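You operate a simulated robot arm through the tools that you are given. There is no shell and no other tool. Be economical: measure what you need, move in short steps, check, and stop when the job is done.

You run a simulated robot arm. Do the job below in one go: nothing can be reset, and whatever is moved stays where it is left.

JOB
Scoop two loads of pasta into the green paper bag, fold and clip it, stow the scoop, shut the bin.
Fine: pasta scoop, back in its pot; blue clip; spill nothing; other bags, clips, scoops and teal handles stay.
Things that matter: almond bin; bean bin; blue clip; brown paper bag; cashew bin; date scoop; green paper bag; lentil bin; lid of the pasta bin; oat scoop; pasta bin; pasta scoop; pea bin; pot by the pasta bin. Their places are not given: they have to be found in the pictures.

Only the result counts: the job must be done as asked and must still hold three seconds after the hand-in. Knocking over, shifting, dropping, spilling or breaking anything else fails it. Flat cloth is picked up by pressing the open fingertips on it (5 to 10 N) and closing them slowly along it; thin cloth reads only 2 to 8 mm in the jaws.

ROBOT AND FRAMES
A 7-joint arm with a two-finger parallel gripper, fixed in place. Base frame: the origin is at the foot of the arm, x ahead of it, y to its left, z up. Readings come in mm, rad, newtons and seconds.
Its first joint turns from -2.897 to 2.897 rad. Payload 4.4 kg.
Tool frame: the origin (TCP) lies between the finger pads and is the grasp point; the fingertips stand 23 mm ahead of it; z points along the fingers, y is the line along which they close. The gripper opens to 94 mm. The fingers are 38 mm wide and 10 mm thick; the gripper's body (54 by 96 mm) begins 39 mm behind the TCP.
Orientation is that of the tool frame in the base frame, as [roll, pitch, yaw] about the fixed x, y, z axes, in that order (R = Rz(yaw) Ry(pitch) Rx(roll)). With the fingers straight down and closing along the base's y, the tool's x points along the base's -x, its y along +y and its z along -z.

CONTROLS
- The arm moves only by the tool nudge_tool. Its argument "commands" is a list of rows, each an object (a shift or turn left out is 0, a gripper value left out holds the last) with "angular": the turn, a rotation vector about the base's x, y, z in units of 90 degrees (1.0 is 90 degrees), a list of three; "offset": the shift along the base's x, y, z in units of 500 mm (1.0 is 500 mm), a list of three; "jaw": the finger opening in mm, from 0 to 94. In form: [{"angular": [ax, ay, az], "offset": [dx, dy, dz], "jaw": jaw}, ...]. A call has 1 to 10 rows; each row is the pose to reach, as a shift and turn from the pose commanded when the call began. A call with a number of a shift or a turn outside -1 to 1 is refused whole. Each row takes 0.2 s and may step no farther than 50 mm and 0.15 rad from the row before; otherwise, or with a gripper value out of range, the whole call is refused. Where a pose cannot be reached the arm comes as near as it can. A force on the tool above 40 N (or 10 N above the force at the start of the call, whichever is more), or a blocked arm, ends the call early, and 0.2 s more pass. The fingers move at their own pace (about 108 mm/s each) and stop on an object; they squeeze with about 28 N. The grip force told is the motor's: it shows also when the fingers shut on nothing. Time passes only in rows, and 0.2 s behind the last, so rows that repeat a pose let the fingers close. It gives the time, the measured TCP pose, the force on the tool (base axes), the opening and the grip force at its end, in the units of the frame above (readings bear some noise), with the torque about the TCP (base axes, N m) and any sound that the robot's microphone picked up.
- Cameras (640 x 400 px; columns grow to the right, rows downward): "scene" is fixed at [58.4, -663.6, 1304.5]; the picture's right is [0.75, -0.67, 0.00], its down [-0.30, -0.33, -0.89] and it looks along [0.60, 0.67, -0.45] (base axes); focal length 328 px, centre (320, 200). "wrist" rides on the gripper at [86, 16, -74] in the tool frame; the picture's right is [-0.18, 0.98, 0.00], its down [-0.58, -0.11, -0.81] and it looks along [-0.79, -0.15, 0.59] (tool axes); focal length 243 px, centre (320, 200).
- capture(camera): a new picture of that camera. It takes no simulated time.
- probe_pixels(camera, pixels): for up to 12 pixels [column, row] of the newest picture of that camera ("zoom" is the newest enlarged one), the place [x, y, z] in the base frame of the surface seen there, good to about 2 mm, but the place of the scene camera against the robot may be out by one fixed shift of up to 18 mm in any direction. It takes no simulated time.
- zoom(camera, box): a new picture of the part [left, top, right, bottom] of that camera's present view, enlarged. It takes no simulated time.
- close_job(): hands the job in; it is judged then, once.

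Work in short steps. Measure before you move; look again where a grasp or a placing could have gone wrong, and mend it. You have 80 turns and 54 pictures in all, those below and enlarged ones among them. Open the gripper and draw the arm clear of the work before you hand the job in, unless the task says otherwise; then end with one line.

The tools are called after ">>>" by a JSON object that holds its "method" and its "body". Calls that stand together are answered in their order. nudge_tool: Moves the arm, as the interface text tells. Its arguments: {"type":"object","properties":{"commands":{"type":"array","items":{"type":"object","properties":{"angular":{"type":"array","items":{"type":"number"}},"offset":{"type":"array","items":{"type":"number"}},"jaw":{"type":"number"}}}}},"required":["commands"]} The other tools are called the same way: capture (camera) takes a picture; probe_pixels (camera, pixels) gives the place of the surface under pixels of a picture; zoom (camera, box) takes an enlarged picture of a part of a camera's view; close_job () hands the job in.

At the start:

```text
clock: 0.0
position: [595.7, 219.6, 1216.2]
tool_rot: [3.141, -0.001, 3.14]
contact_force: [0.0, -1.0, 0.6]
ft_torque: [0.0, 0.02, 0.03]
opening: 93.9
grip_force: 0.0
```

scene: 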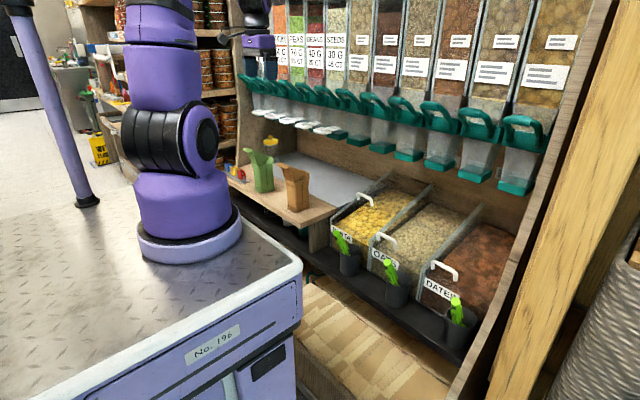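
wrist: 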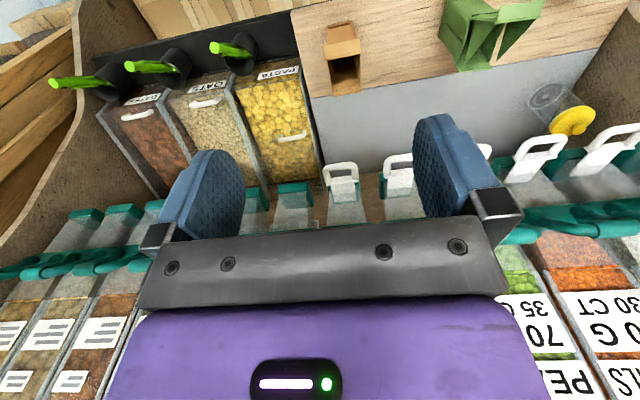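

The scene shows the pasta bin near (365,215), scoops in pots at (345,250), (390,275) and (458,315), and bags at (262,172) and (297,185). I'll zoom in on these areas.

>>> {"method": "zoom", "body": {"camera": "scene", "box": [220, 120, 380, 220]}}

>>> {"method": "zoom", "body": {"camera": "scene", "box": [300, 170, 500, 295]}}

```text
4.00 times, centred on (300, 170) of scene
```

zoom: 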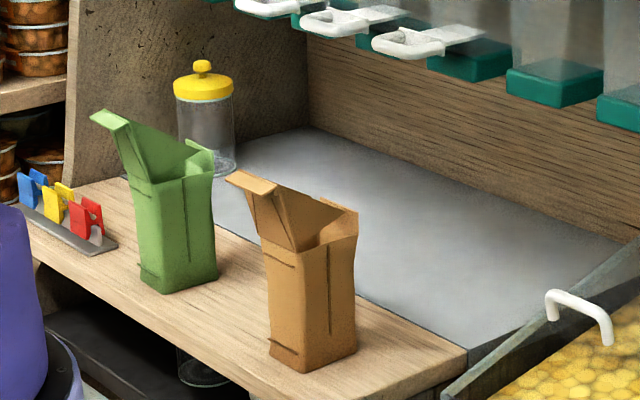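

```text
3.20 times, centred on (400, 232) of scene
```

zoom: 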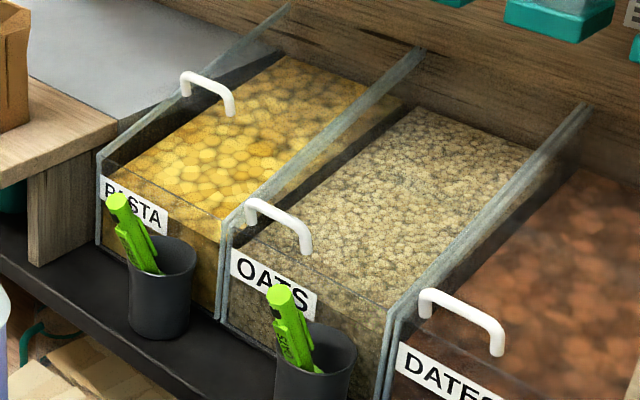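

The pasta lid's handle, at (207,90) in the zoom, sits differently from the oats one. I'll probe the bin edges, handles, pots and scoops.

>>> {"method": "probe_pixels", "body": {"camera": "zoom", "pixels": [[185, 80], [210, 82], [232, 105], [250, 210], [275, 212], [305, 240], [118, 200], [128, 225], [150, 262], [175, 245], [160, 330], [100, 160]]}}

>>> {"method": "probe_pixels", "body": {"camera": "zoom", "pixels": [[225, 225], [285, 10], [420, 50], [200, 150], [280, 80], [340, 90], [150, 190], [110, 175], [220, 260], [60, 250], [60, 80], [195, 245]]}}

>>> {"method": "capture", "body": {"camera": "wrist"}}

>>> {"method": "zoom", "body": {"camera": "wrist", "box": [40, 20, 340, 207]}}

```text
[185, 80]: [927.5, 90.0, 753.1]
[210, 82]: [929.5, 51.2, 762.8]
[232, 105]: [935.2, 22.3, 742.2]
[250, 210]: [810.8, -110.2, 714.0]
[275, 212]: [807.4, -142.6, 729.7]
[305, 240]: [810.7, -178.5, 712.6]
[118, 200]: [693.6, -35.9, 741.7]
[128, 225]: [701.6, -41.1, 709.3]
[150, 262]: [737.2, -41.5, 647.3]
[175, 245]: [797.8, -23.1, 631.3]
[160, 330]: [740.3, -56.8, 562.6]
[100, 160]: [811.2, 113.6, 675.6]
```

```text
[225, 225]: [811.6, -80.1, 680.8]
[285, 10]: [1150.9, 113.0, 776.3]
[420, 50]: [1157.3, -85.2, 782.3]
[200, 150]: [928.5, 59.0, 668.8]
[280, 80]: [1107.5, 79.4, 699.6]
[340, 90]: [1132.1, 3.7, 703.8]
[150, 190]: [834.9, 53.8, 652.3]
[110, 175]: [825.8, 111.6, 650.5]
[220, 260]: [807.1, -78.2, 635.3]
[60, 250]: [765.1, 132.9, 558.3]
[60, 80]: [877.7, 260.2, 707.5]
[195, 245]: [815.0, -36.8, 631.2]
```

```text
49 pictures are left
```

wrist: 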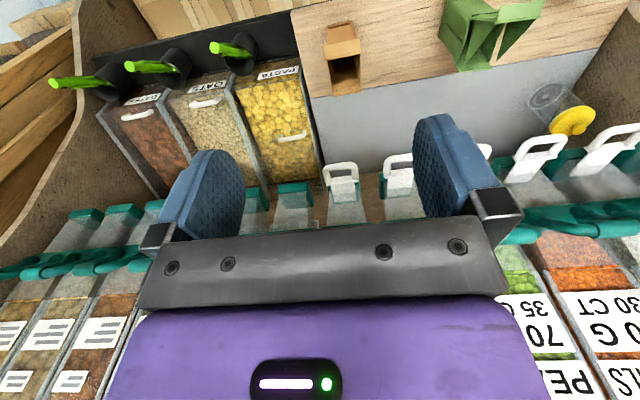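

```text
2.13 times, centred on (190, 114) of wrist
```

zoom: 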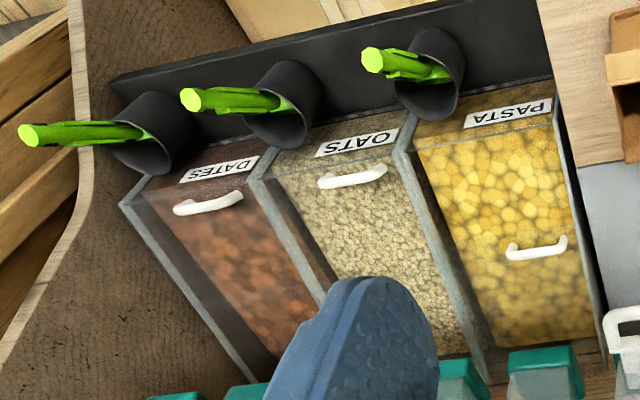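

The pasta lid seems to be slid back about 120 mm. I'll measure with the wrist camera, which has no fixed offset, to calibrate the scene camera.

>>> {"method": "probe_pixels", "body": {"camera": "zoom", "pixels": [[515, 252], [538, 252], [562, 243], [325, 183], [383, 172], [372, 60], [420, 72], [460, 70], [425, 35], [415, 150], [555, 110], [600, 320]]}}

>>> {"method": "zoom", "body": {"camera": "scene", "box": [320, 215, 400, 265]}}

>>> {"method": "probe_pixels", "body": {"camera": "wrist", "pixels": [[342, 47], [343, 30], [357, 72], [332, 78], [330, 30], [455, 5], [490, 40], [535, 15], [475, 60], [500, 10], [540, 3], [450, 40]]}}

```text
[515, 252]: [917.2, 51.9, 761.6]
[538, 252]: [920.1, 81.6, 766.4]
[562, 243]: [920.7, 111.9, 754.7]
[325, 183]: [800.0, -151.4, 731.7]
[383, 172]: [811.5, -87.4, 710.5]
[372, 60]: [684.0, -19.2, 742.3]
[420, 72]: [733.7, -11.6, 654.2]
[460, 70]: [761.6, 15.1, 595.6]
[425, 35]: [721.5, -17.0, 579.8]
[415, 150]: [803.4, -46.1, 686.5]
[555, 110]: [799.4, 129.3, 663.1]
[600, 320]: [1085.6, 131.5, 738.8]
```

```text
8.00 times, centred on (360, 240) of scene
```

zoom: 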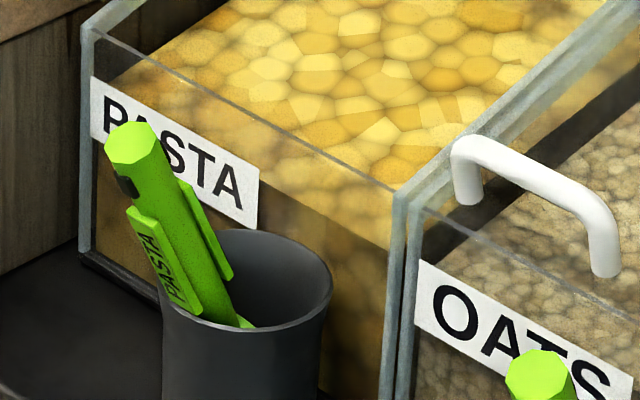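

```text
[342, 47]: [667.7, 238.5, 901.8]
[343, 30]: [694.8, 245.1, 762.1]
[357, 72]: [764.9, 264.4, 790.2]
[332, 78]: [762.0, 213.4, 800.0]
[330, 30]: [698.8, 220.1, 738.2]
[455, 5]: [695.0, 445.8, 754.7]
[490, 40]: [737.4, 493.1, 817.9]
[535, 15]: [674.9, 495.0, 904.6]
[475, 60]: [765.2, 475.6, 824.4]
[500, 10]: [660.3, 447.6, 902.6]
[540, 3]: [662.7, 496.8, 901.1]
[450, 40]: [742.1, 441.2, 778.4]
```

The scene-to-wrist shift is roughly (-9,+18,0), and the scoop by the pasta bin is labelled PASTA. Next I'll look closely at the bags and clips.

>>> {"method": "zoom", "body": {"camera": "scene", "box": [220, 140, 316, 200]}}

>>> {"method": "probe_pixels", "body": {"camera": "scene", "pixels": [[250, 300], [298, 265], [229, 168], [235, 172], [242, 177], [240, 182], [255, 191], [330, 220], [330, 208], [265, 210], [285, 150], [350, 262]]}}

```text
6.67 times, centred on (268, 170) of scene
```

zoom: 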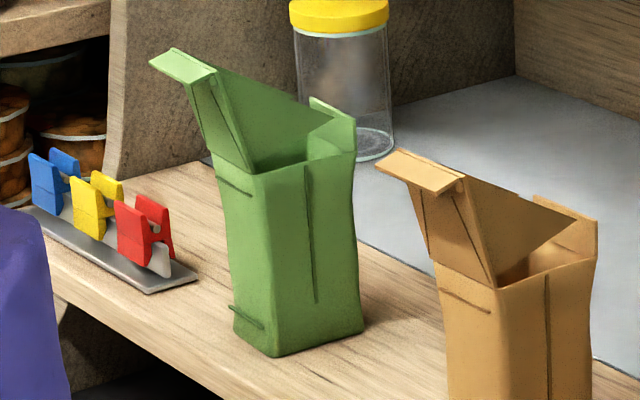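

```text
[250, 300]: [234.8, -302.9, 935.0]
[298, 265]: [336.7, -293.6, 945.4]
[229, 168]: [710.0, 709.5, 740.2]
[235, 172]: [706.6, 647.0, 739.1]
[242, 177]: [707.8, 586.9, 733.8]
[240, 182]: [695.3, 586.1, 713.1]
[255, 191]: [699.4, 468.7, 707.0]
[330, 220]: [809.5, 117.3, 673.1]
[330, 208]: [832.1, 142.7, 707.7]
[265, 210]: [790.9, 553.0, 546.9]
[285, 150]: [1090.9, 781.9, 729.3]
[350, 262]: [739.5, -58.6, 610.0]
```

The cart top reads about z≈940, so I'll probe the robot's foot and more of the bag geometry to understand it.

>>> {"method": "probe_pixels", "body": {"camera": "scene", "pixels": [[190, 240], [180, 200], [175, 90], [235, 215], [160, 20], [260, 50], [30, 200], [285, 250], [88, 200]]}}

>>> {"method": "probe_pixels", "body": {"camera": "zoom", "pixels": [[155, 65], [180, 55], [210, 72], [190, 85], [250, 165], [240, 175], [345, 120], [320, 105], [350, 150], [275, 350], [355, 330], [235, 325]]}}

>>> {"method": "probe_pixels", "body": {"camera": "zoom", "pixels": [[35, 160], [58, 170], [45, 200], [62, 152], [75, 165], [70, 210], [85, 185], [105, 180], [125, 210], [170, 200], [150, 285], [190, 275]]}}

```text
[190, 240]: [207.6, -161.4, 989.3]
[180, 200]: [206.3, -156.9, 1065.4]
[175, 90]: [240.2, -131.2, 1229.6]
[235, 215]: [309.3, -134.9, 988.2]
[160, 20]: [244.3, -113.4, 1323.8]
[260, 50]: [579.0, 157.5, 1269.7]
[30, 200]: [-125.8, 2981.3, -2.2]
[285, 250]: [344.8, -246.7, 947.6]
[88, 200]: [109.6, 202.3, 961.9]
```

```text
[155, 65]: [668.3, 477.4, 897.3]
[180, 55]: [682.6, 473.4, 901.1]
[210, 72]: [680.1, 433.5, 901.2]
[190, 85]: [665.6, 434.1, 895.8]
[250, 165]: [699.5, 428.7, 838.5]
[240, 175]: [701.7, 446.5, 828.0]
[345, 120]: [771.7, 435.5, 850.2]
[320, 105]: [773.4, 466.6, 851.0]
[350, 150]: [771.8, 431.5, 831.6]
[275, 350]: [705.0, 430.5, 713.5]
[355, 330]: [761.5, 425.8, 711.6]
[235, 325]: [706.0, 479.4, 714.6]
```

```text
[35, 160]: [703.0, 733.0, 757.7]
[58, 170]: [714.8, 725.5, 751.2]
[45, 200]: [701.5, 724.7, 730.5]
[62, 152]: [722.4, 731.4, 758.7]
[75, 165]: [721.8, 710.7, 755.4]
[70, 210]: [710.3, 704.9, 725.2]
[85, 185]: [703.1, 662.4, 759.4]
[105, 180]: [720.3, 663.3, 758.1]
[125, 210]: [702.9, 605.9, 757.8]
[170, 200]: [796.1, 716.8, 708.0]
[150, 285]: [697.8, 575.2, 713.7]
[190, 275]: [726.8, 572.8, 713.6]
```

The geometry looks consistent, so I'll move the wrist camera down to inspect the pasta scoop. The target TCP is about (600,-10,850), which leaves clear space from the scoop tip at x≈684, z≈742.

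>>> {"method": "nudge_tool", "body": {"commands": [{"offset": [0, -0.046, -0.073]}, {"offset": [0, -0.092, -0.146]}, {"offset": [0, -0.138, -0.219]}, {"offset": [0, -0.184, -0.292]}, {"offset": [0, -0.23, -0.365]}, {"offset": [0, -0.276, -0.438]}, {"offset": [0, -0.322, -0.511]}, {"offset": [0, -0.368, -0.584]}, {"offset": [0, -0.414, -0.657]}, {"offset": [0, -0.46, -0.73]}]}}

>>> {"method": "capture", "body": {"camera": "wrist"}}

```text
clock: 2.2
position: [594.2, -11.2, 853.4]
tool_rot: [-3.141, 0.0, 3.141]
contact_force: [-1.5, 1.4, 1.4]
ft_torque: [0.0, -0.04, -0.01]
opening: 94.0
grip_force: 0.1
```

```text
45 pictures are left
```

wrist: 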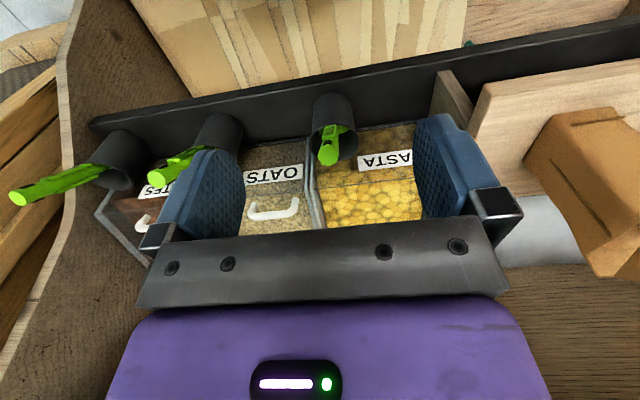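

The scoop is at (330,145), so I'll zoom in and probe along the handle.

>>> {"method": "zoom", "body": {"camera": "wrist", "box": [270, 85, 398, 165]}}

>>> {"method": "probe_pixels", "body": {"camera": "zoom", "pixels": [[295, 345], [300, 300], [305, 250], [300, 200], [340, 250], [360, 190], [260, 220], [330, 80], [400, 300], [430, 180], [215, 180], [230, 300]]}}

```text
5.00 times, centred on (334, 125) of wrist
```

zoom: 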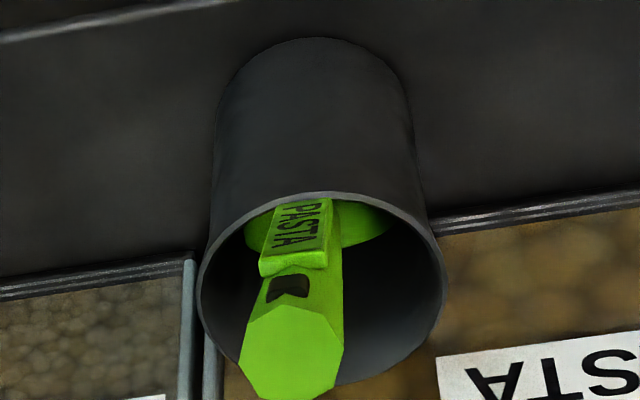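

```text
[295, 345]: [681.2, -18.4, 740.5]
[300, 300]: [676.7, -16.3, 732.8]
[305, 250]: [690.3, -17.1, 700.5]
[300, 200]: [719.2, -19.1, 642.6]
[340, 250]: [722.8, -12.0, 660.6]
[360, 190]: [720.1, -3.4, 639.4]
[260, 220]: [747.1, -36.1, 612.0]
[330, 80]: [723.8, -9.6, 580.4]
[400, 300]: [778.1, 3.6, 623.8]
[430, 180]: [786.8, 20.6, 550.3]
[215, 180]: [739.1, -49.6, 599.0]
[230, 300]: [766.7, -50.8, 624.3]
```

The handle leans toward −x (tip (681,-18,741), direction about (0.45,0,-0.89)). Before grasping I'll look more steeply into the pot, to see which way the bowl opens.

>>> {"method": "nudge_tool", "body": {"commands": [{"offset": [0.033, 0, -0.01], "angular": [0, 0.08, 0]}, {"offset": [0.066, 0, -0.02], "angular": [0, 0.16, 0]}, {"offset": [0.1, 0, -0.03], "angular": [0, 0.24, 0]}, {"offset": [0.134, 0, -0.04], "angular": [0, 0.32, 0]}]}}

>>> {"method": "zoom", "body": {"camera": "wrist", "box": [240, 60, 432, 180]}}

```text
clock: 3.2
position: [663.8, -11.3, 832.2]
tool_rot: [-3.14, -0.505, 3.141]
contact_force: [-0.4, 0.4, 0.7]
ft_torque: [-0.05, -0.02, 0.01]
opening: 93.8
grip_force: 0.0
```

```text
3.33 times, centred on (336, 120) of wrist
```

zoom: 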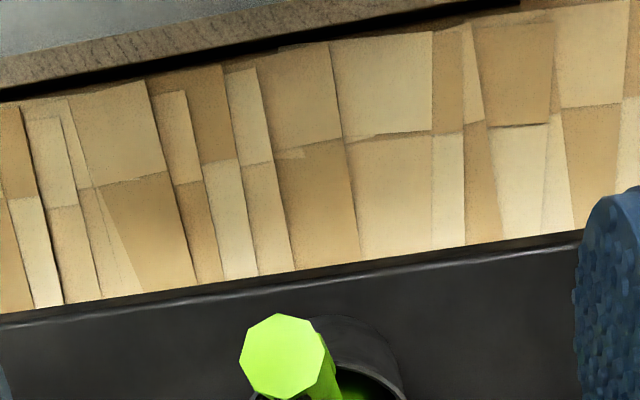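

The pot lies lower in the picture, so I'll zoom there.

>>> {"method": "zoom", "body": {"camera": "wrist", "box": [260, 140, 388, 220]}}

```text
5.00 times, centred on (324, 180) of wrist
```

zoom: 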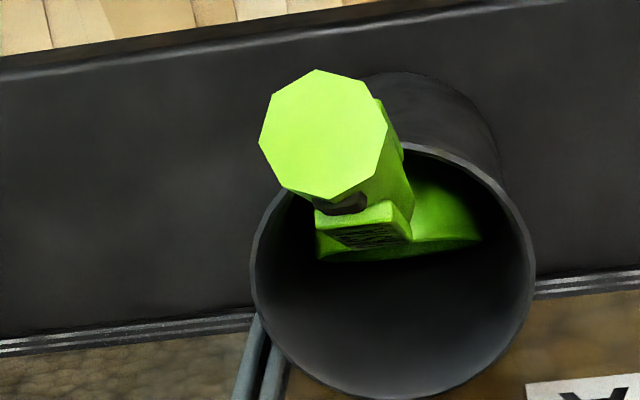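

The bowl's flat (open) side faces +x and its rounded side −x, so holding the handle along the tool axis and pitching up lets me scoop forward. I'll align the tool with the handle, standing off along its axis.

>>> {"method": "nudge_tool", "body": {"commands": [{"offset": [-0.01, -0.01, 0], "angular": [0, -0.088, 0]}, {"offset": [-0.021, -0.015, 0], "angular": [0, -0.176, 0]}, {"offset": [-0.021, -0.015, 0], "angular": [0, -0.264, 0]}, {"offset": [-0.021, -0.015, 0], "angular": [0, -0.352, 0]}, {"offset": [-0.021, -0.015, 0], "angular": [0, -0.44, 0]}, {"offset": [-0.021, -0.015, -0.02], "angular": [0, -0.528, 0]}, {"offset": [-0.021, -0.015, -0.052], "angular": [0, -0.616, 0]}, {"offset": [-0.021, -0.015, -0.052], "angular": [0, -0.616, 0]}]}}

>>> {"method": "capture", "body": {"camera": "wrist"}}

>>> {"method": "capture", "body": {"camera": "scene"}}

```text
clock: 5.0
position: [652.5, -17.9, 805.9]
tool_rot: [3.141, 0.465, 3.14]
contact_force: [0.3, 0.1, -0.8]
ft_torque: [-0.02, 0.01, 0.01]
opening: 93.8
grip_force: 0.0
```

```text
41 pictures are left
```

wrist: 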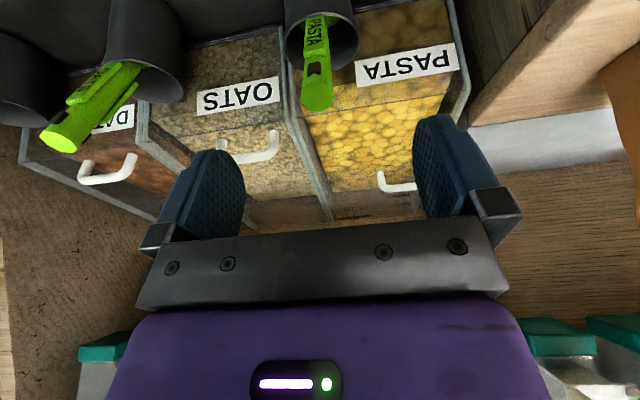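

```text
40 pictures are left
```

scene: 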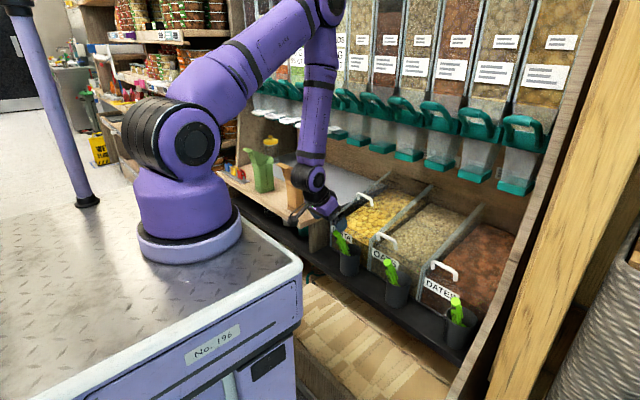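

The tool is aligned, so I'll probe the handle once more from this view before advancing.

>>> {"method": "probe_pixels", "body": {"camera": "wrist", "pixels": [[318, 97], [306, 97], [330, 97], [318, 65], [317, 30], [382, 180], [400, 187], [415, 185], [305, 130], [330, 20], [300, 60], [357, 60]]}}

```text
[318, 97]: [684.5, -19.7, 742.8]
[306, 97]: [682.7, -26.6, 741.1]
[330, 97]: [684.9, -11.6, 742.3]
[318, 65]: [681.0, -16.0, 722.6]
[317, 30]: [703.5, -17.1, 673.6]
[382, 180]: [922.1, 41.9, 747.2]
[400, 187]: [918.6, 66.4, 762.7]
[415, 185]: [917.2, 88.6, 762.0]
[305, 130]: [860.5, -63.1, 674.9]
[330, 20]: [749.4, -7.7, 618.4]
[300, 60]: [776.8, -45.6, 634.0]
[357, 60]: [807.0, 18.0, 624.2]
```

Handle centre line confirmed; I'm advancing along the handle to TCP ≈ (698,-18,712) and closing.

>>> {"method": "nudge_tool", "body": {"commands": [{"offset": [0.03, 0, -0.063]}, {"offset": [0.061, -0.0005, -0.125]}, {"offset": [0.091, -0.001, -0.188]}, {"offset": [0.091, -0.001, -0.188]}]}}

>>> {"method": "nudge_tool", "body": {"commands": [{"jaw": 40}, {"jaw": 25}, {"jaw": 15}, {"jaw": 8}, {"jaw": 8}]}}

>>> {"method": "capture", "body": {"camera": "wrist"}}

```text
clock: 6.0
position: [699.3, -16.6, 714.1]
tool_rot: [3.141, 0.465, 3.141]
contact_force: [-0.1, -0.4, -0.5]
ft_torque: [-0.03, 0.0, -0.03]
opening: 93.9
grip_force: 0.1
```

```text
clock: 7.2
position: [700.0, -17.5, 713.9]
tool_rot: [3.14, 0.463, 3.14]
contact_force: [-0.2, -4.9, 0.5]
ft_torque: [-0.53, 0.09, -0.27]
opening: 21.6
grip_force: 28.2
```

```text
39 pictures are left
```

wrist: 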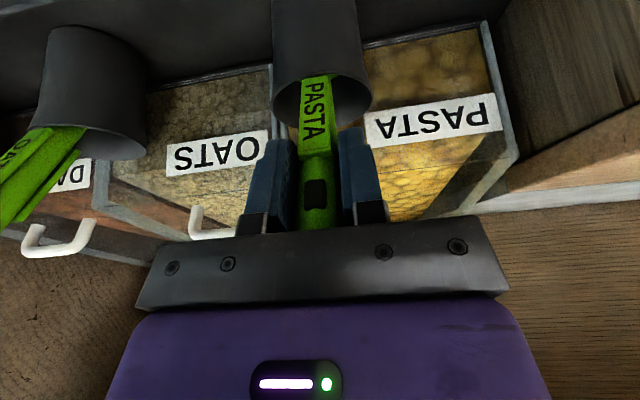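

The handle is held at 21.6 mm. I'll withdraw it along its axis.

>>> {"method": "nudge_tool", "body": {"commands": [{"offset": [-0.009, 0, 0.018]}, {"offset": [-0.036, 0, 0.072]}, {"offset": [-0.072, 0, 0.144]}, {"offset": [-0.108, 0, 0.216]}, {"offset": [-0.108, 0, 0.29]}, {"offset": [-0.108, 0, 0.36]}]}}

>>> {"method": "capture", "body": {"camera": "wrist"}}

>>> {"method": "zoom", "body": {"camera": "scene", "box": [280, 150, 440, 250]}}

```text
clock: 8.6
position: [644.2, -20.0, 892.0]
tool_rot: [3.142, 0.464, -3.141]
contact_force: [0.8, 0.2, 0.1]
ft_torque: [0.03, 0.02, -0.01]
opening: 21.5
grip_force: 28.3
```

```text
38 pictures are left
```

wrist: 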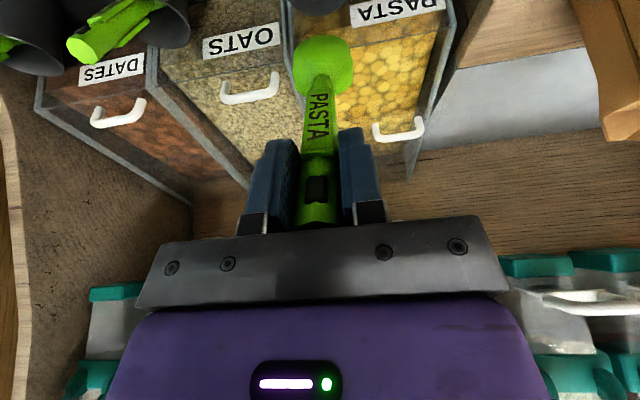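

```text
4.00 times, centred on (360, 200) of scene
```

zoom: 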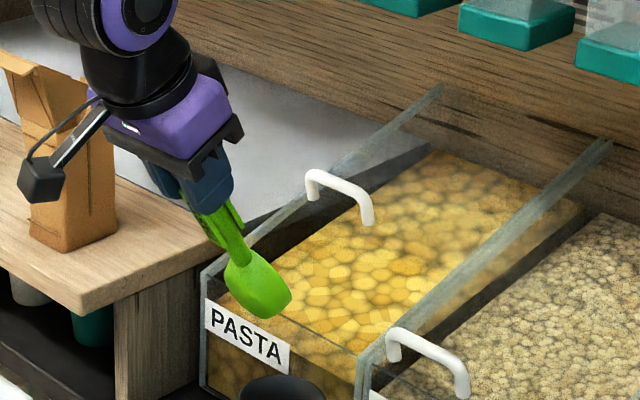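

The scoop is out. I'll probe the bowl extents for its length and width, and the lid and rim for the opening.

>>> {"method": "probe_pixels", "body": {"camera": "wrist", "pixels": [[322, 38], [325, 45], [297, 60], [351, 65], [322, 65], [320, 95], [318, 110], [375, 130], [422, 125], [400, 138], [290, 100], [440, 60]]}}

>>> {"method": "probe_pixels", "body": {"camera": "zoom", "pixels": [[265, 316], [228, 285], [288, 295], [240, 255], [260, 290], [325, 230], [310, 190], [370, 215], [330, 260], [400, 180], [215, 290], [355, 350]]}}

```text
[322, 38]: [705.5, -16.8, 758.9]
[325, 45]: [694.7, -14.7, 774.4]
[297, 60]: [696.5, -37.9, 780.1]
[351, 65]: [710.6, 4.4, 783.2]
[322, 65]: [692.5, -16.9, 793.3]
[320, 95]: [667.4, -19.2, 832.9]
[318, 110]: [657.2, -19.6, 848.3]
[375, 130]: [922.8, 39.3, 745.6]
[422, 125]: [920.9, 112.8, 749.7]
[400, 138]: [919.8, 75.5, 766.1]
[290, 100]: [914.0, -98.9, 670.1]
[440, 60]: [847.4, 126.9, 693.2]
```

```text
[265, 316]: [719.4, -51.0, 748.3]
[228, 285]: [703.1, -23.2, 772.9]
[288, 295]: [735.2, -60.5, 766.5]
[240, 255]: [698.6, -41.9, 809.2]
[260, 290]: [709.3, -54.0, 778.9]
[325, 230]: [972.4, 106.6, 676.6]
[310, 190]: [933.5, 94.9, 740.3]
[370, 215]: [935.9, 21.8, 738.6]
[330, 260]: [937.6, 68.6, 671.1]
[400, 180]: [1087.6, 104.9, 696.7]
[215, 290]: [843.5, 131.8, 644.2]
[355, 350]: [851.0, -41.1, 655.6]
```

Bowl: tip ≈155 mm ahead of the TCP, about 46 mm wide, open face up when pitched. The bin's opening is x≈803–915 and the pasta surface z≈650–665. I'll move to a pre-dig pose over the open gap at y≈30.

>>> {"method": "nudge_tool", "body": {"commands": [{"offset": [0.064, 0.024, 0]}, {"offset": [0.128, 0.048, 0]}, {"offset": [0.192, 0.072, -0.03]}, {"offset": [0.256, 0.096, -0.08]}, {"offset": [0.256, 0.096, -0.14]}, {"offset": [0.256, 0.096, -0.18]}]}}

>>> {"method": "zoom", "body": {"camera": "scene", "box": [280, 150, 440, 250]}}

>>> {"method": "capture", "body": {"camera": "wrist"}}

```text
clock: 10.0
position: [775.2, 28.4, 799.1]
tool_rot: [3.141, 0.465, 3.141]
contact_force: [-0.1, 0.4, -0.6]
ft_torque: [-0.01, 0.03, -0.02]
opening: 21.3
grip_force: 27.7
```

```text
4.00 times, centred on (360, 200) of scene
```

zoom: 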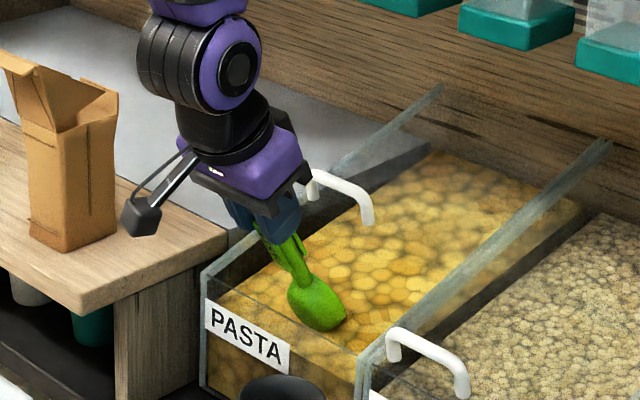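

```text
35 pictures are left
```

wrist: 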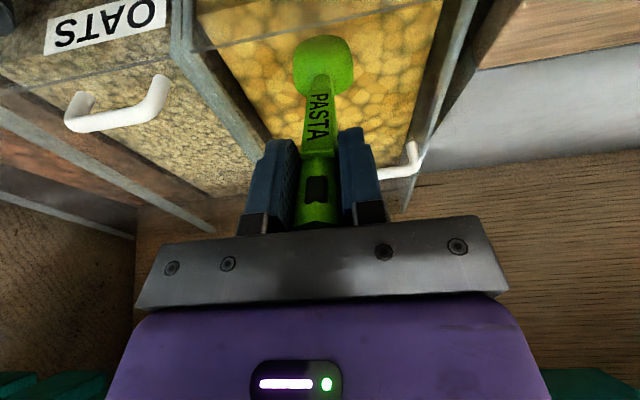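

Clear all round. I'll plunge along the scoop axis, then start the sweep to a 45° pitch.

>>> {"method": "nudge_tool", "body": {"commands": [{"offset": [0.014, 0, -0.028]}, {"offset": [0.028, 0, -0.056]}, {"offset": [0.042, 0, -0.084]}, {"offset": [0.056, 0, -0.112]}, {"offset": [0.048, 0, -0.122], "angular": [0, -0.068, 0]}, {"offset": [0.039, 0, -0.131], "angular": [0, -0.136, 0]}, {"offset": [0.03, 0, -0.138], "angular": [0, -0.204, 0]}]}}

```text
clock: 11.6
position: [786.6, 27.7, 734.2]
tool_rot: [-3.141, 0.788, 3.141]
contact_force: [-0.2, 0.1, -1.5]
ft_torque: [-0.02, 0.07, -0.01]
opening: 21.6
grip_force: 27.7
```

Little resistance. I'll continue sweeping up to level and then take a look.

>>> {"method": "nudge_tool", "body": {"commands": [{"offset": [-0.011, 0, -0.003], "angular": [0, -0.056, 0]}, {"offset": [-0.021, 0, -0.006], "angular": [0, -0.112, 0]}, {"offset": [-0.032, 0, -0.01], "angular": [0, -0.167, 0]}, {"offset": [-0.046, 0, -0.012], "angular": [0, -0.222, 0]}, {"offset": [-0.06, 0, -0.014], "angular": [0, -0.278, 0]}, {"offset": [-0.074, 0, -0.014], "angular": [0, -0.334, 0]}, {"offset": [-0.086, 0, -0.017], "angular": [0, -0.417, 0]}, {"offset": [-0.098, 0, -0.02], "angular": [0, -0.5, 0]}, {"offset": [-0.102, 0, 0.02], "angular": [0, -0.55, 0]}, {"offset": [-0.102, 0, 0.06], "angular": [0, -0.57, 0]}]}}

>>> {"method": "zoom", "body": {"camera": "scene", "box": [280, 150, 440, 250]}}

```text
clock: 13.8
position: [736.8, 28.1, 763.2]
tool_rot: [0.001, 1.46, 0.001]
contact_force: [1.5, 0.0, -1.0]
ft_torque: [0.02, 0.01, 0.02]
opening: 8.0
grip_force: 0.0
```

```text
4.00 times, centred on (360, 200) of scene
```

zoom: 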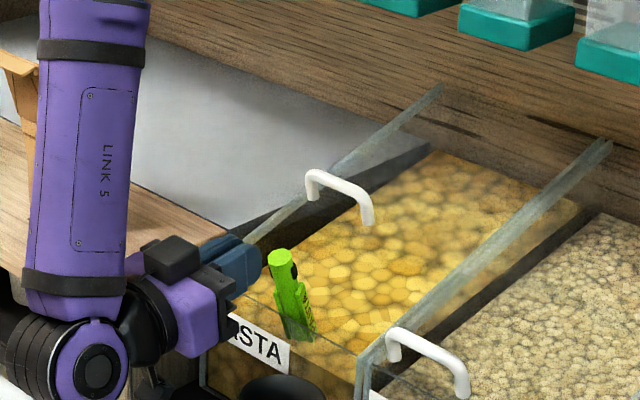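

The scoop slipped out and is standing in the pasta: closing across y let it pivot about the finger axis. I'll regrip with the fingers closing across the label-pad faces, after measuring where it stands.

>>> {"method": "probe_pixels", "body": {"camera": "zoom", "pixels": [[278, 257], [268, 258], [289, 256], [293, 270], [285, 300], [300, 310], [310, 330], [290, 330], [340, 195], [310, 190], [370, 215], [330, 270]]}}

>>> {"method": "nudge_tool", "body": {"commands": [{"offset": [-0.06, 0, 0.06]}, {"offset": [-0.1, 0, 0.12]}, {"offset": [-0.12, 0, 0.2], "jaw": 60}, {"offset": [-0.12, 0, 0.22], "angular": [0, 0.09, 0], "jaw": 94}, {"offset": [-0.12, 0, 0.22], "angular": [0, 0.18, 0]}, {"offset": [-0.12, 0, 0.22], "angular": [0, 0.27, 0]}, {"offset": [-0.12, 0, 0.22], "angular": [0, 0.36, 0]}, {"offset": [-0.12, 0, 0.22], "angular": [0, 0.45, 0]}, {"offset": [-0.12, 0, 0.22], "angular": [0, 0.54, 0]}, {"offset": [-0.12, 0, 0.22], "angular": [0, 0.63, 0]}]}}

>>> {"method": "capture", "body": {"camera": "wrist"}}

```text
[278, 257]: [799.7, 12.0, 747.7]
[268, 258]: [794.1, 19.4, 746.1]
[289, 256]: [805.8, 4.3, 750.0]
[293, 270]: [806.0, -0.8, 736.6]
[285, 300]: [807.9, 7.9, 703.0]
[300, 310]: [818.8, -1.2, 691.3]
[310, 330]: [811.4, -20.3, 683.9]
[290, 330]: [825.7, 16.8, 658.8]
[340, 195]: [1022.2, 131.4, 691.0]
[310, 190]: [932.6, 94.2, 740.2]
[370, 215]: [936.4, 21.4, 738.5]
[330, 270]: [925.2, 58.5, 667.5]
```

```text
clock: 16.0
position: [676.4, 28.8, 871.9]
tool_rot: [-3.14, 0.69, -3.141]
contact_force: [0.5, 0.9, -0.1]
ft_torque: [-0.02, 0.01, 0.02]
opening: 93.8
grip_force: 0.1
```

```text
33 pictures are left
```

wrist: 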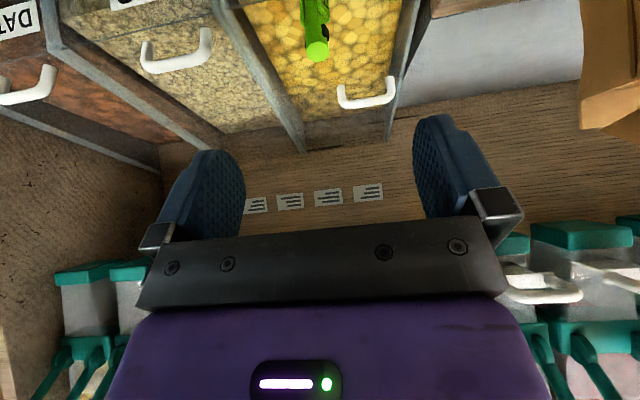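

The handle tip is at (317,50). I'll probe it with the wrist camera.

>>> {"method": "probe_pixels", "body": {"camera": "wrist", "pixels": [[317, 51], [308, 51], [327, 51], [318, 58], [316, 30], [316, 20], [316, 8], [303, 10], [329, 10], [343, 90], [392, 82], [365, 105]]}}

```text
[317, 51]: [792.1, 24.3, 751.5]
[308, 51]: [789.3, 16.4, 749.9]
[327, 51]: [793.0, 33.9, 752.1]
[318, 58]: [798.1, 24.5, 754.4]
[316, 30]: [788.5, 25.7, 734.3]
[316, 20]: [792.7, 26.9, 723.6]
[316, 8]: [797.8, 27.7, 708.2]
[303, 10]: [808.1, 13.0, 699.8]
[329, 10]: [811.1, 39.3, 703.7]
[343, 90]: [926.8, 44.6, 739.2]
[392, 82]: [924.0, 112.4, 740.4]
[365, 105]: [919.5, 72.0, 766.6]
```

The scoop tip is at (793,25,751), leaning about 22°. I'll set the tool pitch to 22°, then spin 90° about its own axis so the jaws close fore-aft on the pads, with the camera going to +y.

>>> {"method": "nudge_tool", "body": {"commands": [{"angular": [0, 0.065, 0], "offset": [0.01, 0, 0]}, {"angular": [0, 0.13, 0], "offset": [0.02, 0, 0]}, {"angular": [0, 0.196, 0], "offset": [0.03, 0, 0]}]}}

>>> {"method": "nudge_tool", "body": {"commands": [{"angular": [0.035, 0, -0.087]}, {"angular": [0.07, 0, -0.174]}, {"angular": [0.105, 0, -0.261]}, {"angular": [0.14, 0, -0.348]}, {"angular": [0.175, 0, -0.434]}, {"angular": [0.21, 0, -0.521]}, {"angular": [0.245, 0, -0.608]}, {"angular": [0.281, 0, -0.695]}, {"angular": [0.316, 0, -0.782]}, {"angular": [0.35, 0, -0.866]}]}}

>>> {"method": "nudge_tool", "body": {"commands": [{"angular": [0.025, 0, -0.061]}, {"angular": [0.025, 0, -0.061]}]}}

>>> {"method": "capture", "body": {"camera": "wrist"}}

```text
clock: 16.8
position: [690.9, 28.4, 872.1]
tool_rot: [3.14, 0.382, -3.141]
contact_force: [0.4, -0.1, 0.0]
ft_torque: [-0.02, 0.02, -0.01]
opening: 94.0
grip_force: 0.2
```

```text
clock: 19.0
position: [691.3, 28.5, 871.4]
tool_rot: [2.76, 0.037, 1.665]
contact_force: [0.0, -0.1, -0.1]
ft_torque: [-0.01, -0.04, 0.0]
opening: 93.7
grip_force: 0.1
```

```text
clock: 19.6
position: [690.8, 27.7, 872.5]
tool_rot: [2.758, -0.003, 1.57]
contact_force: [0.2, -0.1, 0.4]
ft_torque: [0.01, -0.02, 0.0]
opening: 94.3
grip_force: 0.0
```

```text
32 pictures are left
```

wrist: 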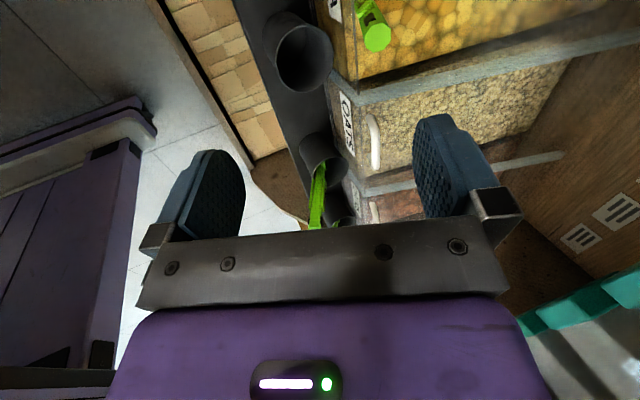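

The orientation is reached and the scoop handle shows at (375,30). I'll zoom to measure its tilt from this side view.

>>> {"method": "zoom", "body": {"camera": "wrist", "box": [330, 0, 426, 60]}}

>>> {"method": "probe_pixels", "body": {"camera": "zoom", "pixels": [[320, 260], [280, 230], [360, 250], [310, 320], [290, 160], [240, 130], [270, 60], [220, 30], [190, 60], [300, 100], [250, 90], [200, 110]]}}

```text
6.67 times, centred on (378, 30) of wrist
```

zoom: 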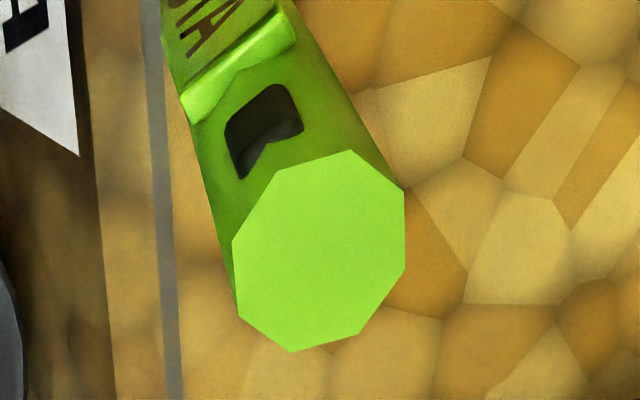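

```text
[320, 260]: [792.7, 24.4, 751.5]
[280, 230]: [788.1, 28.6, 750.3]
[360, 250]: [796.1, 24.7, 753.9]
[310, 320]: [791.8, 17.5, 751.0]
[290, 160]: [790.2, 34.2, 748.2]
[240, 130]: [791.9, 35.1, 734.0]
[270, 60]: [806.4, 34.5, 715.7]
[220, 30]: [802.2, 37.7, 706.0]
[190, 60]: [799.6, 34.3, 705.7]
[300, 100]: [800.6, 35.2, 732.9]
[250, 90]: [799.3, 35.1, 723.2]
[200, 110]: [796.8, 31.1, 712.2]
```

The label pads now face ±y, so the scoop rolled 90° as it dropped. I need to know which side the bowl faces, so I'll zoom in at the handle's base.

>>> {"method": "zoom", "body": {"camera": "scene", "box": [330, 205, 386, 240]}}

```text
11.43 times, centred on (358, 222) of scene
```

zoom: 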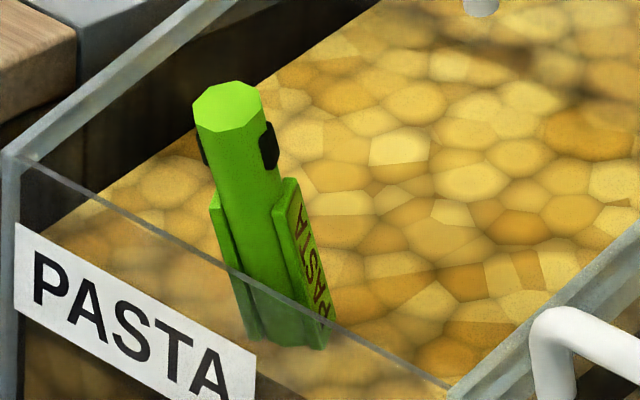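

The handle leans about 20° with pads on ±y. I'll spin the tool back to close along y, and so onto the pads, moving to the pre-grasp pose at the same time.

>>> {"method": "nudge_tool", "body": {"commands": [{"angular": [-0.035, 0, 0.087], "offset": [0.016, -0.001, -0.008]}, {"angular": [-0.07, 0, 0.174], "offset": [0.032, -0.002, -0.016]}, {"angular": [-0.105, 0, 0.261], "offset": [0.048, -0.003, -0.03]}, {"angular": [-0.14, 0, 0.348], "offset": [0.064, -0.004, -0.04]}, {"angular": [-0.175, 0, 0.434], "offset": [0.08, -0.005, -0.05]}, {"angular": [-0.21, 0, 0.521], "offset": [0.096, -0.006, -0.06]}, {"angular": [-0.245, 0, 0.608], "offset": [0.112, -0.007, -0.07]}, {"angular": [-0.281, 0, 0.695], "offset": [0.128, -0.008, -0.08]}, {"angular": [-0.316, 0, 0.782], "offset": [0.144, -0.009, -0.1]}, {"angular": [-0.35, 0, 0.866], "offset": [0.16, -0.009, -0.118]}]}}

>>> {"method": "nudge_tool", "body": {"commands": [{"angular": [-0.025, 0, 0.061]}, {"angular": [-0.025, 0, 0.061]}]}}

>>> {"method": "nudge_tool", "body": {"commands": [{"angular": [0, 0.022, 0]}, {"angular": [0, 0.022, 0]}]}}

>>> {"method": "capture", "body": {"camera": "wrist"}}

```text
clock: 21.8
position: [770.1, 23.8, 813.3]
tool_rot: [3.102, 0.38, 3.032]
contact_force: [-1.0, -0.3, 0.3]
ft_torque: [-0.02, 0.0, 0.0]
opening: 94.0
grip_force: 0.0
```

```text
clock: 22.4
position: [772.1, 25.3, 812.4]
tool_rot: [3.141, 0.382, 3.141]
contact_force: [-0.5, 0.1, 0.3]
ft_torque: [0.04, -0.02, -0.03]
opening: 94.1
grip_force: 0.1
```

```text
clock: 23.0
position: [770.6, 24.3, 813.6]
tool_rot: [-3.14, 0.347, 3.141]
contact_force: [0.0, 0.0, 0.4]
ft_torque: [0.06, -0.02, 0.01]
opening: 94.1
grip_force: 0.1
```

```text
29 pictures are left
```

wrist: 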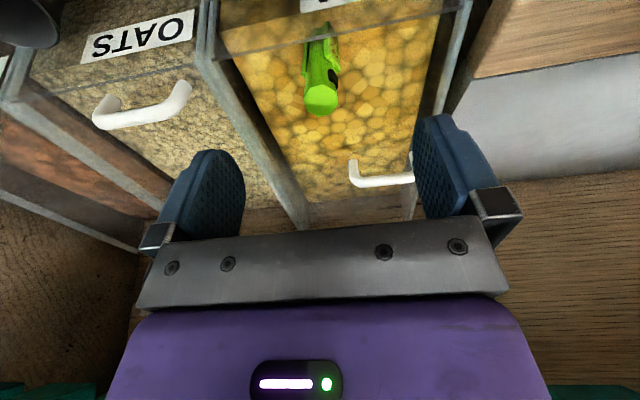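

Aligned with the handle at (320,80). I'll descend along the axis and close on the pads.

>>> {"method": "nudge_tool", "body": {"commands": [{"offset": [0.022, 0, -0.06]}, {"offset": [0.044, 0, -0.12]}, {"offset": [0.066, 0, -0.18]}, {"offset": [0.066, 0, -0.18]}]}}

>>> {"method": "nudge_tool", "body": {"commands": [{"jaw": 45}, {"jaw": 30}, {"jaw": 20}, {"jaw": 8}, {"jaw": 5}, {"jaw": 5}]}}

>>> {"method": "nudge_tool", "body": {"commands": [{"offset": [-0.004, 0, 0.01]}, {"offset": [-0.008, 0, 0.02]}, {"offset": [-0.012, 0, 0.03]}, {"offset": [-0.016, 0, 0.045]}, {"offset": [-0.022, 0, 0.06]}, {"offset": [-0.03, 0, 0.08]}, {"offset": [-0.044, 0, 0.12]}, {"offset": [-0.06, 0, 0.16]}, {"offset": [-0.075, 0, 0.2]}, {"offset": [-0.09, 0, 0.24]}]}}

>>> {"method": "capture", "body": {"camera": "wrist"}}

```text
clock: 24.0
position: [801.9, 22.5, 723.6]
tool_rot: [3.139, 0.348, 3.139]
contact_force: [-0.3, -0.9, 0.5]
ft_torque: [0.01, 0.02, 0.02]
opening: 93.9
grip_force: 0.1
```

```text
clock: 25.4
position: [801.4, 22.6, 724.1]
tool_rot: [3.14, 0.35, 3.141]
contact_force: [-0.5, -0.1, 0.5]
ft_torque: [0.04, -0.02, -0.03]
opening: 21.5
grip_force: 27.8
```

```text
clock: 27.6
position: [757.5, 22.9, 842.6]
tool_rot: [3.14, 0.345, -3.141]
contact_force: [1.1, 1.3, -1.4]
ft_torque: [0.02, 0.0, 0.02]
opening: 21.3
grip_force: 28.0
```

```text
28 pictures are left
```

wrist: 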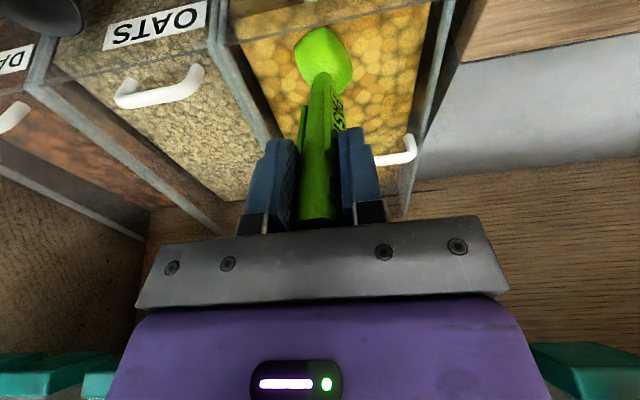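

The scoop is held at 21.5 mm on the label faces and came out cleanly. I'll zoom on the bowl to see which way it opens.

>>> {"method": "zoom", "body": {"camera": "wrist", "box": [272, 15, 368, 75]}}

>>> {"method": "zoom", "body": {"camera": "scene", "box": [320, 180, 400, 230]}}

```text
6.67 times, centred on (320, 45) of wrist
```

zoom: 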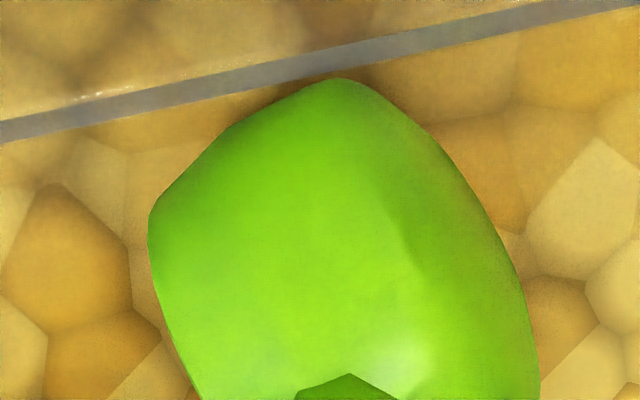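

```text
8.00 times, centred on (360, 205) of scene
```

zoom: 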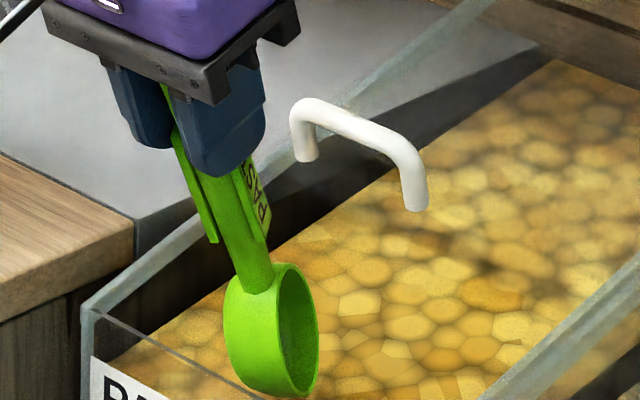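

The scoop is a round cup now opening toward −y. Spinning the tool −90° about its axis turns the opening to the +x/up side with the jaws clamped fore-aft.

>>> {"method": "nudge_tool", "body": {"commands": [{"angular": [-0.032, 0, 0.088]}, {"angular": [-0.064, 0, 0.177]}, {"angular": [-0.096, 0, 0.265]}, {"angular": [-0.128, 0, 0.353]}, {"angular": [-0.16, 0, 0.441]}, {"angular": [-0.193, 0, 0.53]}, {"angular": [-0.225, 0, 0.618]}, {"angular": [-0.257, 0, 0.706]}, {"angular": [-0.289, 0, 0.794]}, {"angular": [-0.32, 0, 0.88]}]}}

>>> {"method": "nudge_tool", "body": {"commands": [{"angular": [-0.022, 0, 0.06]}, {"angular": [-0.022, 0, 0.06]}]}}

>>> {"method": "capture", "body": {"camera": "scene"}}

```text
clock: 29.8
position: [759.8, 25.0, 843.7]
tool_rot: [-2.792, 0.032, -1.663]
contact_force: [5.8, 0.6, 8.3]
ft_torque: [0.33, -1.32, -0.06]
opening: 22.8
grip_force: 27.8
```

```text
clock: 30.4
position: [759.6, 24.3, 843.8]
tool_rot: [-2.791, -0.003, -1.572]
contact_force: [5.0, 2.9, 10.1]
ft_torque: [0.48, -1.21, 0.05]
opening: 23.3
grip_force: 28.0
```

```text
25 pictures are left
```

scene: 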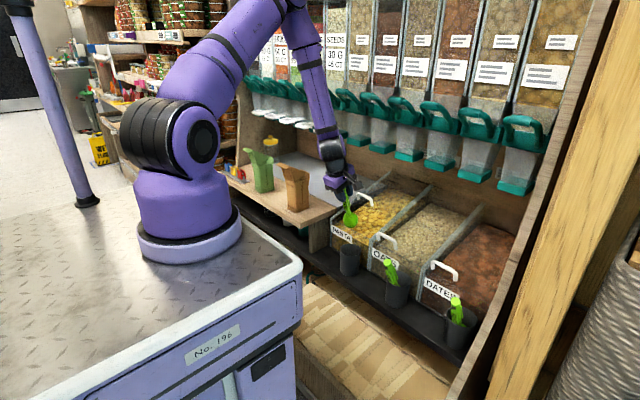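

There is a contact force of about 11 N, so the cup's back is touching the front rim. I'll lift straight up and forward.

>>> {"method": "nudge_tool", "body": {"commands": [{"offset": [0.02, 0, 0.03]}, {"offset": [0.04, 0, 0.08]}, {"offset": [0.04, 0, 0.12]}, {"offset": [0.04, 0, 0.12]}]}}

>>> {"method": "zoom", "body": {"camera": "scene", "box": [300, 150, 412, 220]}}

```text
clock: 31.4
position: [779.0, 24.2, 903.8]
tool_rot: [-2.794, 0.0, -1.57]
contact_force: [-0.6, -0.3, -1.0]
ft_torque: [-0.02, 0.06, 0.01]
opening: 21.3
grip_force: 28.3
```

```text
5.71 times, centred on (356, 185) of scene
```

zoom: 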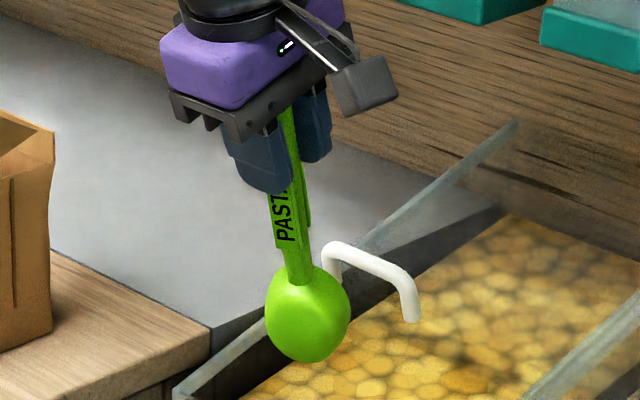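

Free again. I'll measure the cup's geometry relative to the tool.

>>> {"method": "probe_pixels", "body": {"camera": "zoom", "pixels": [[303, 358], [268, 315], [347, 315], [300, 315], [300, 285], [288, 230], [305, 340], [340, 285]]}}

>>> {"method": "capture", "body": {"camera": "wrist"}}

```text
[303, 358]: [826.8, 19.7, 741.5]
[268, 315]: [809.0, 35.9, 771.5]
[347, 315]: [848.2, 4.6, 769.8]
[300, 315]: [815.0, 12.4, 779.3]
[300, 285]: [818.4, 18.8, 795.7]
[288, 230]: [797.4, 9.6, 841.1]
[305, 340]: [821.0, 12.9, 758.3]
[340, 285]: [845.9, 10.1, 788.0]
```

```text
23 pictures are left
```

wrist: 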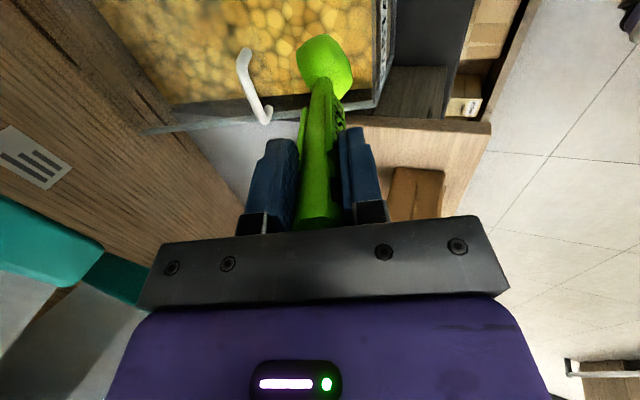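

The cup spans about 112–166 mm ahead of the TCP, with its back at n≈−18. I'll do a gentler dig this time: enter steeply, go slowly, and keep the handle clear of the rim.

>>> {"method": "nudge_tool", "body": {"commands": [{"offset": [0.031, 0.01, -0.07]}, {"offset": [0.062, 0.01, -0.14]}, {"offset": [0.062, 0.01, -0.17]}, {"offset": [0.062, 0.01, -0.2]}, {"offset": [0.062, 0.01, -0.23]}, {"offset": [0.062, 0.01, -0.26]}, {"offset": [0.057, 0.01, -0.27], "angular": [0, -0.037, 0]}, {"offset": [0.052, 0.01, -0.28], "angular": [0, -0.074, 0]}, {"offset": [0.048, 0.01, -0.291], "angular": [0, -0.111, 0]}, {"offset": [0.048, 0.01, -0.291], "angular": [0, -0.111, 0]}]}}

```text
clock: 33.6
position: [802.6, 29.0, 757.7]
tool_rot: [-2.619, 0.0, -1.57]
contact_force: [-0.6, 0.4, -1.1]
ft_torque: [0.0, 0.03, 0.0]
opening: 21.7
grip_force: 27.7
```

No resistance, grip steady. I'll continue sweeping to a 30° pitch in small steps.

>>> {"method": "nudge_tool", "body": {"commands": [{"offset": [-0.016, 0, -0.003], "angular": [0, -0.042, 0]}, {"offset": [-0.032, 0, -0.006], "angular": [0, -0.084, 0]}, {"offset": [-0.048, 0, -0.01], "angular": [0, -0.126, 0]}, {"offset": [-0.063, 0, -0.013], "angular": [0, -0.167, 0]}, {"offset": [-0.073, 0, -0.02], "angular": [0, -0.208, 0]}, {"offset": [-0.083, 0, -0.027], "angular": [0, -0.25, 0]}, {"offset": [-0.092, 0, -0.033], "angular": [0, -0.291, 0]}, {"offset": [-0.101, 0, -0.039], "angular": [0, -0.333, 0]}]}}

```text
clock: 35.4
position: [752.7, 30.7, 738.9]
tool_rot: [-2.095, -0.004, -1.571]
contact_force: [-0.5, 0.4, -0.2]
ft_torque: [-0.05, 0.08, -0.01]
opening: 21.5
grip_force: 28.1
```

Still gripped at 21.5 mm. I'll finish levelling and lift slowly.

>>> {"method": "nudge_tool", "body": {"commands": [{"offset": [-0.009, 0, -0.005], "angular": [0, -0.042, 0]}, {"offset": [-0.018, 0, -0.009], "angular": [0, -0.084, 0]}, {"offset": [-0.027, 0, -0.014], "angular": [0, -0.126, 0]}, {"offset": [-0.036, 0, -0.018], "angular": [0, -0.167, 0]}, {"offset": [-0.043, 0, -0.022], "angular": [0, -0.208, 0]}, {"offset": [-0.05, 0, -0.028], "angular": [0, -0.25, 0]}, {"offset": [-0.057, 0, -0.034], "angular": [0, -0.291, 0]}, {"offset": [-0.064, 0, -0.04], "angular": [0, -0.333, 0]}, {"offset": [-0.064, 0, 0], "angular": [0, -0.35, 0]}, {"offset": [-0.064, 0, 0.06], "angular": [0, -0.36, 0]}]}}

>>> {"method": "zoom", "body": {"camera": "scene", "box": [300, 160, 412, 230]}}

```text
clock: 37.6
position: [720.9, 29.6, 768.9]
tool_rot: [-1.527, 0.0, -1.574]
contact_force: [0.0, -0.5, -0.2]
ft_torque: [0.03, 0.04, -0.02]
opening: 21.7
grip_force: 28.1
```

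```text
5.71 times, centred on (356, 195) of scene
```

zoom: 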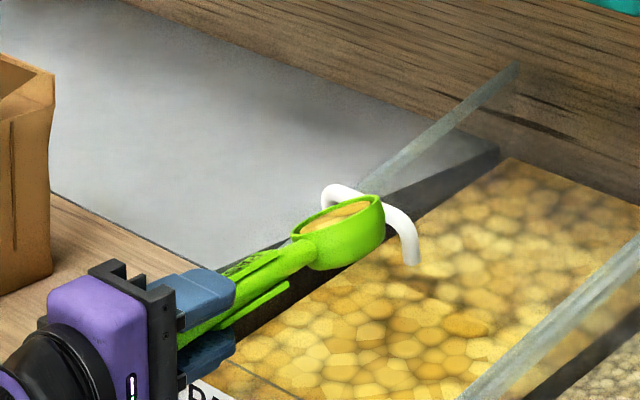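

The cup now carries a level load of pasta (345,215 in the zoom). I'll measure the cup's position relative to the TCP in this level pose.

>>> {"method": "probe_pixels", "body": {"camera": "zoom", "pixels": [[345, 215], [382, 200], [297, 237], [300, 232], [360, 230], [340, 268], [382, 240], [310, 230], [372, 207], [250, 290], [215, 310]]}}

```text
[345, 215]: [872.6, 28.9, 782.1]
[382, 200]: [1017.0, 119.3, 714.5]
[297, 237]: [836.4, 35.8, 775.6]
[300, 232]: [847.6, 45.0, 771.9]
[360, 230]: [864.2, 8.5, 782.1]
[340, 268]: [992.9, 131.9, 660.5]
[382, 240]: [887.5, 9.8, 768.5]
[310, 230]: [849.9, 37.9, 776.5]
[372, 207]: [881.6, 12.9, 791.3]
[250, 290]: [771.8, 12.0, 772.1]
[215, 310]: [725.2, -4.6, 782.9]
```

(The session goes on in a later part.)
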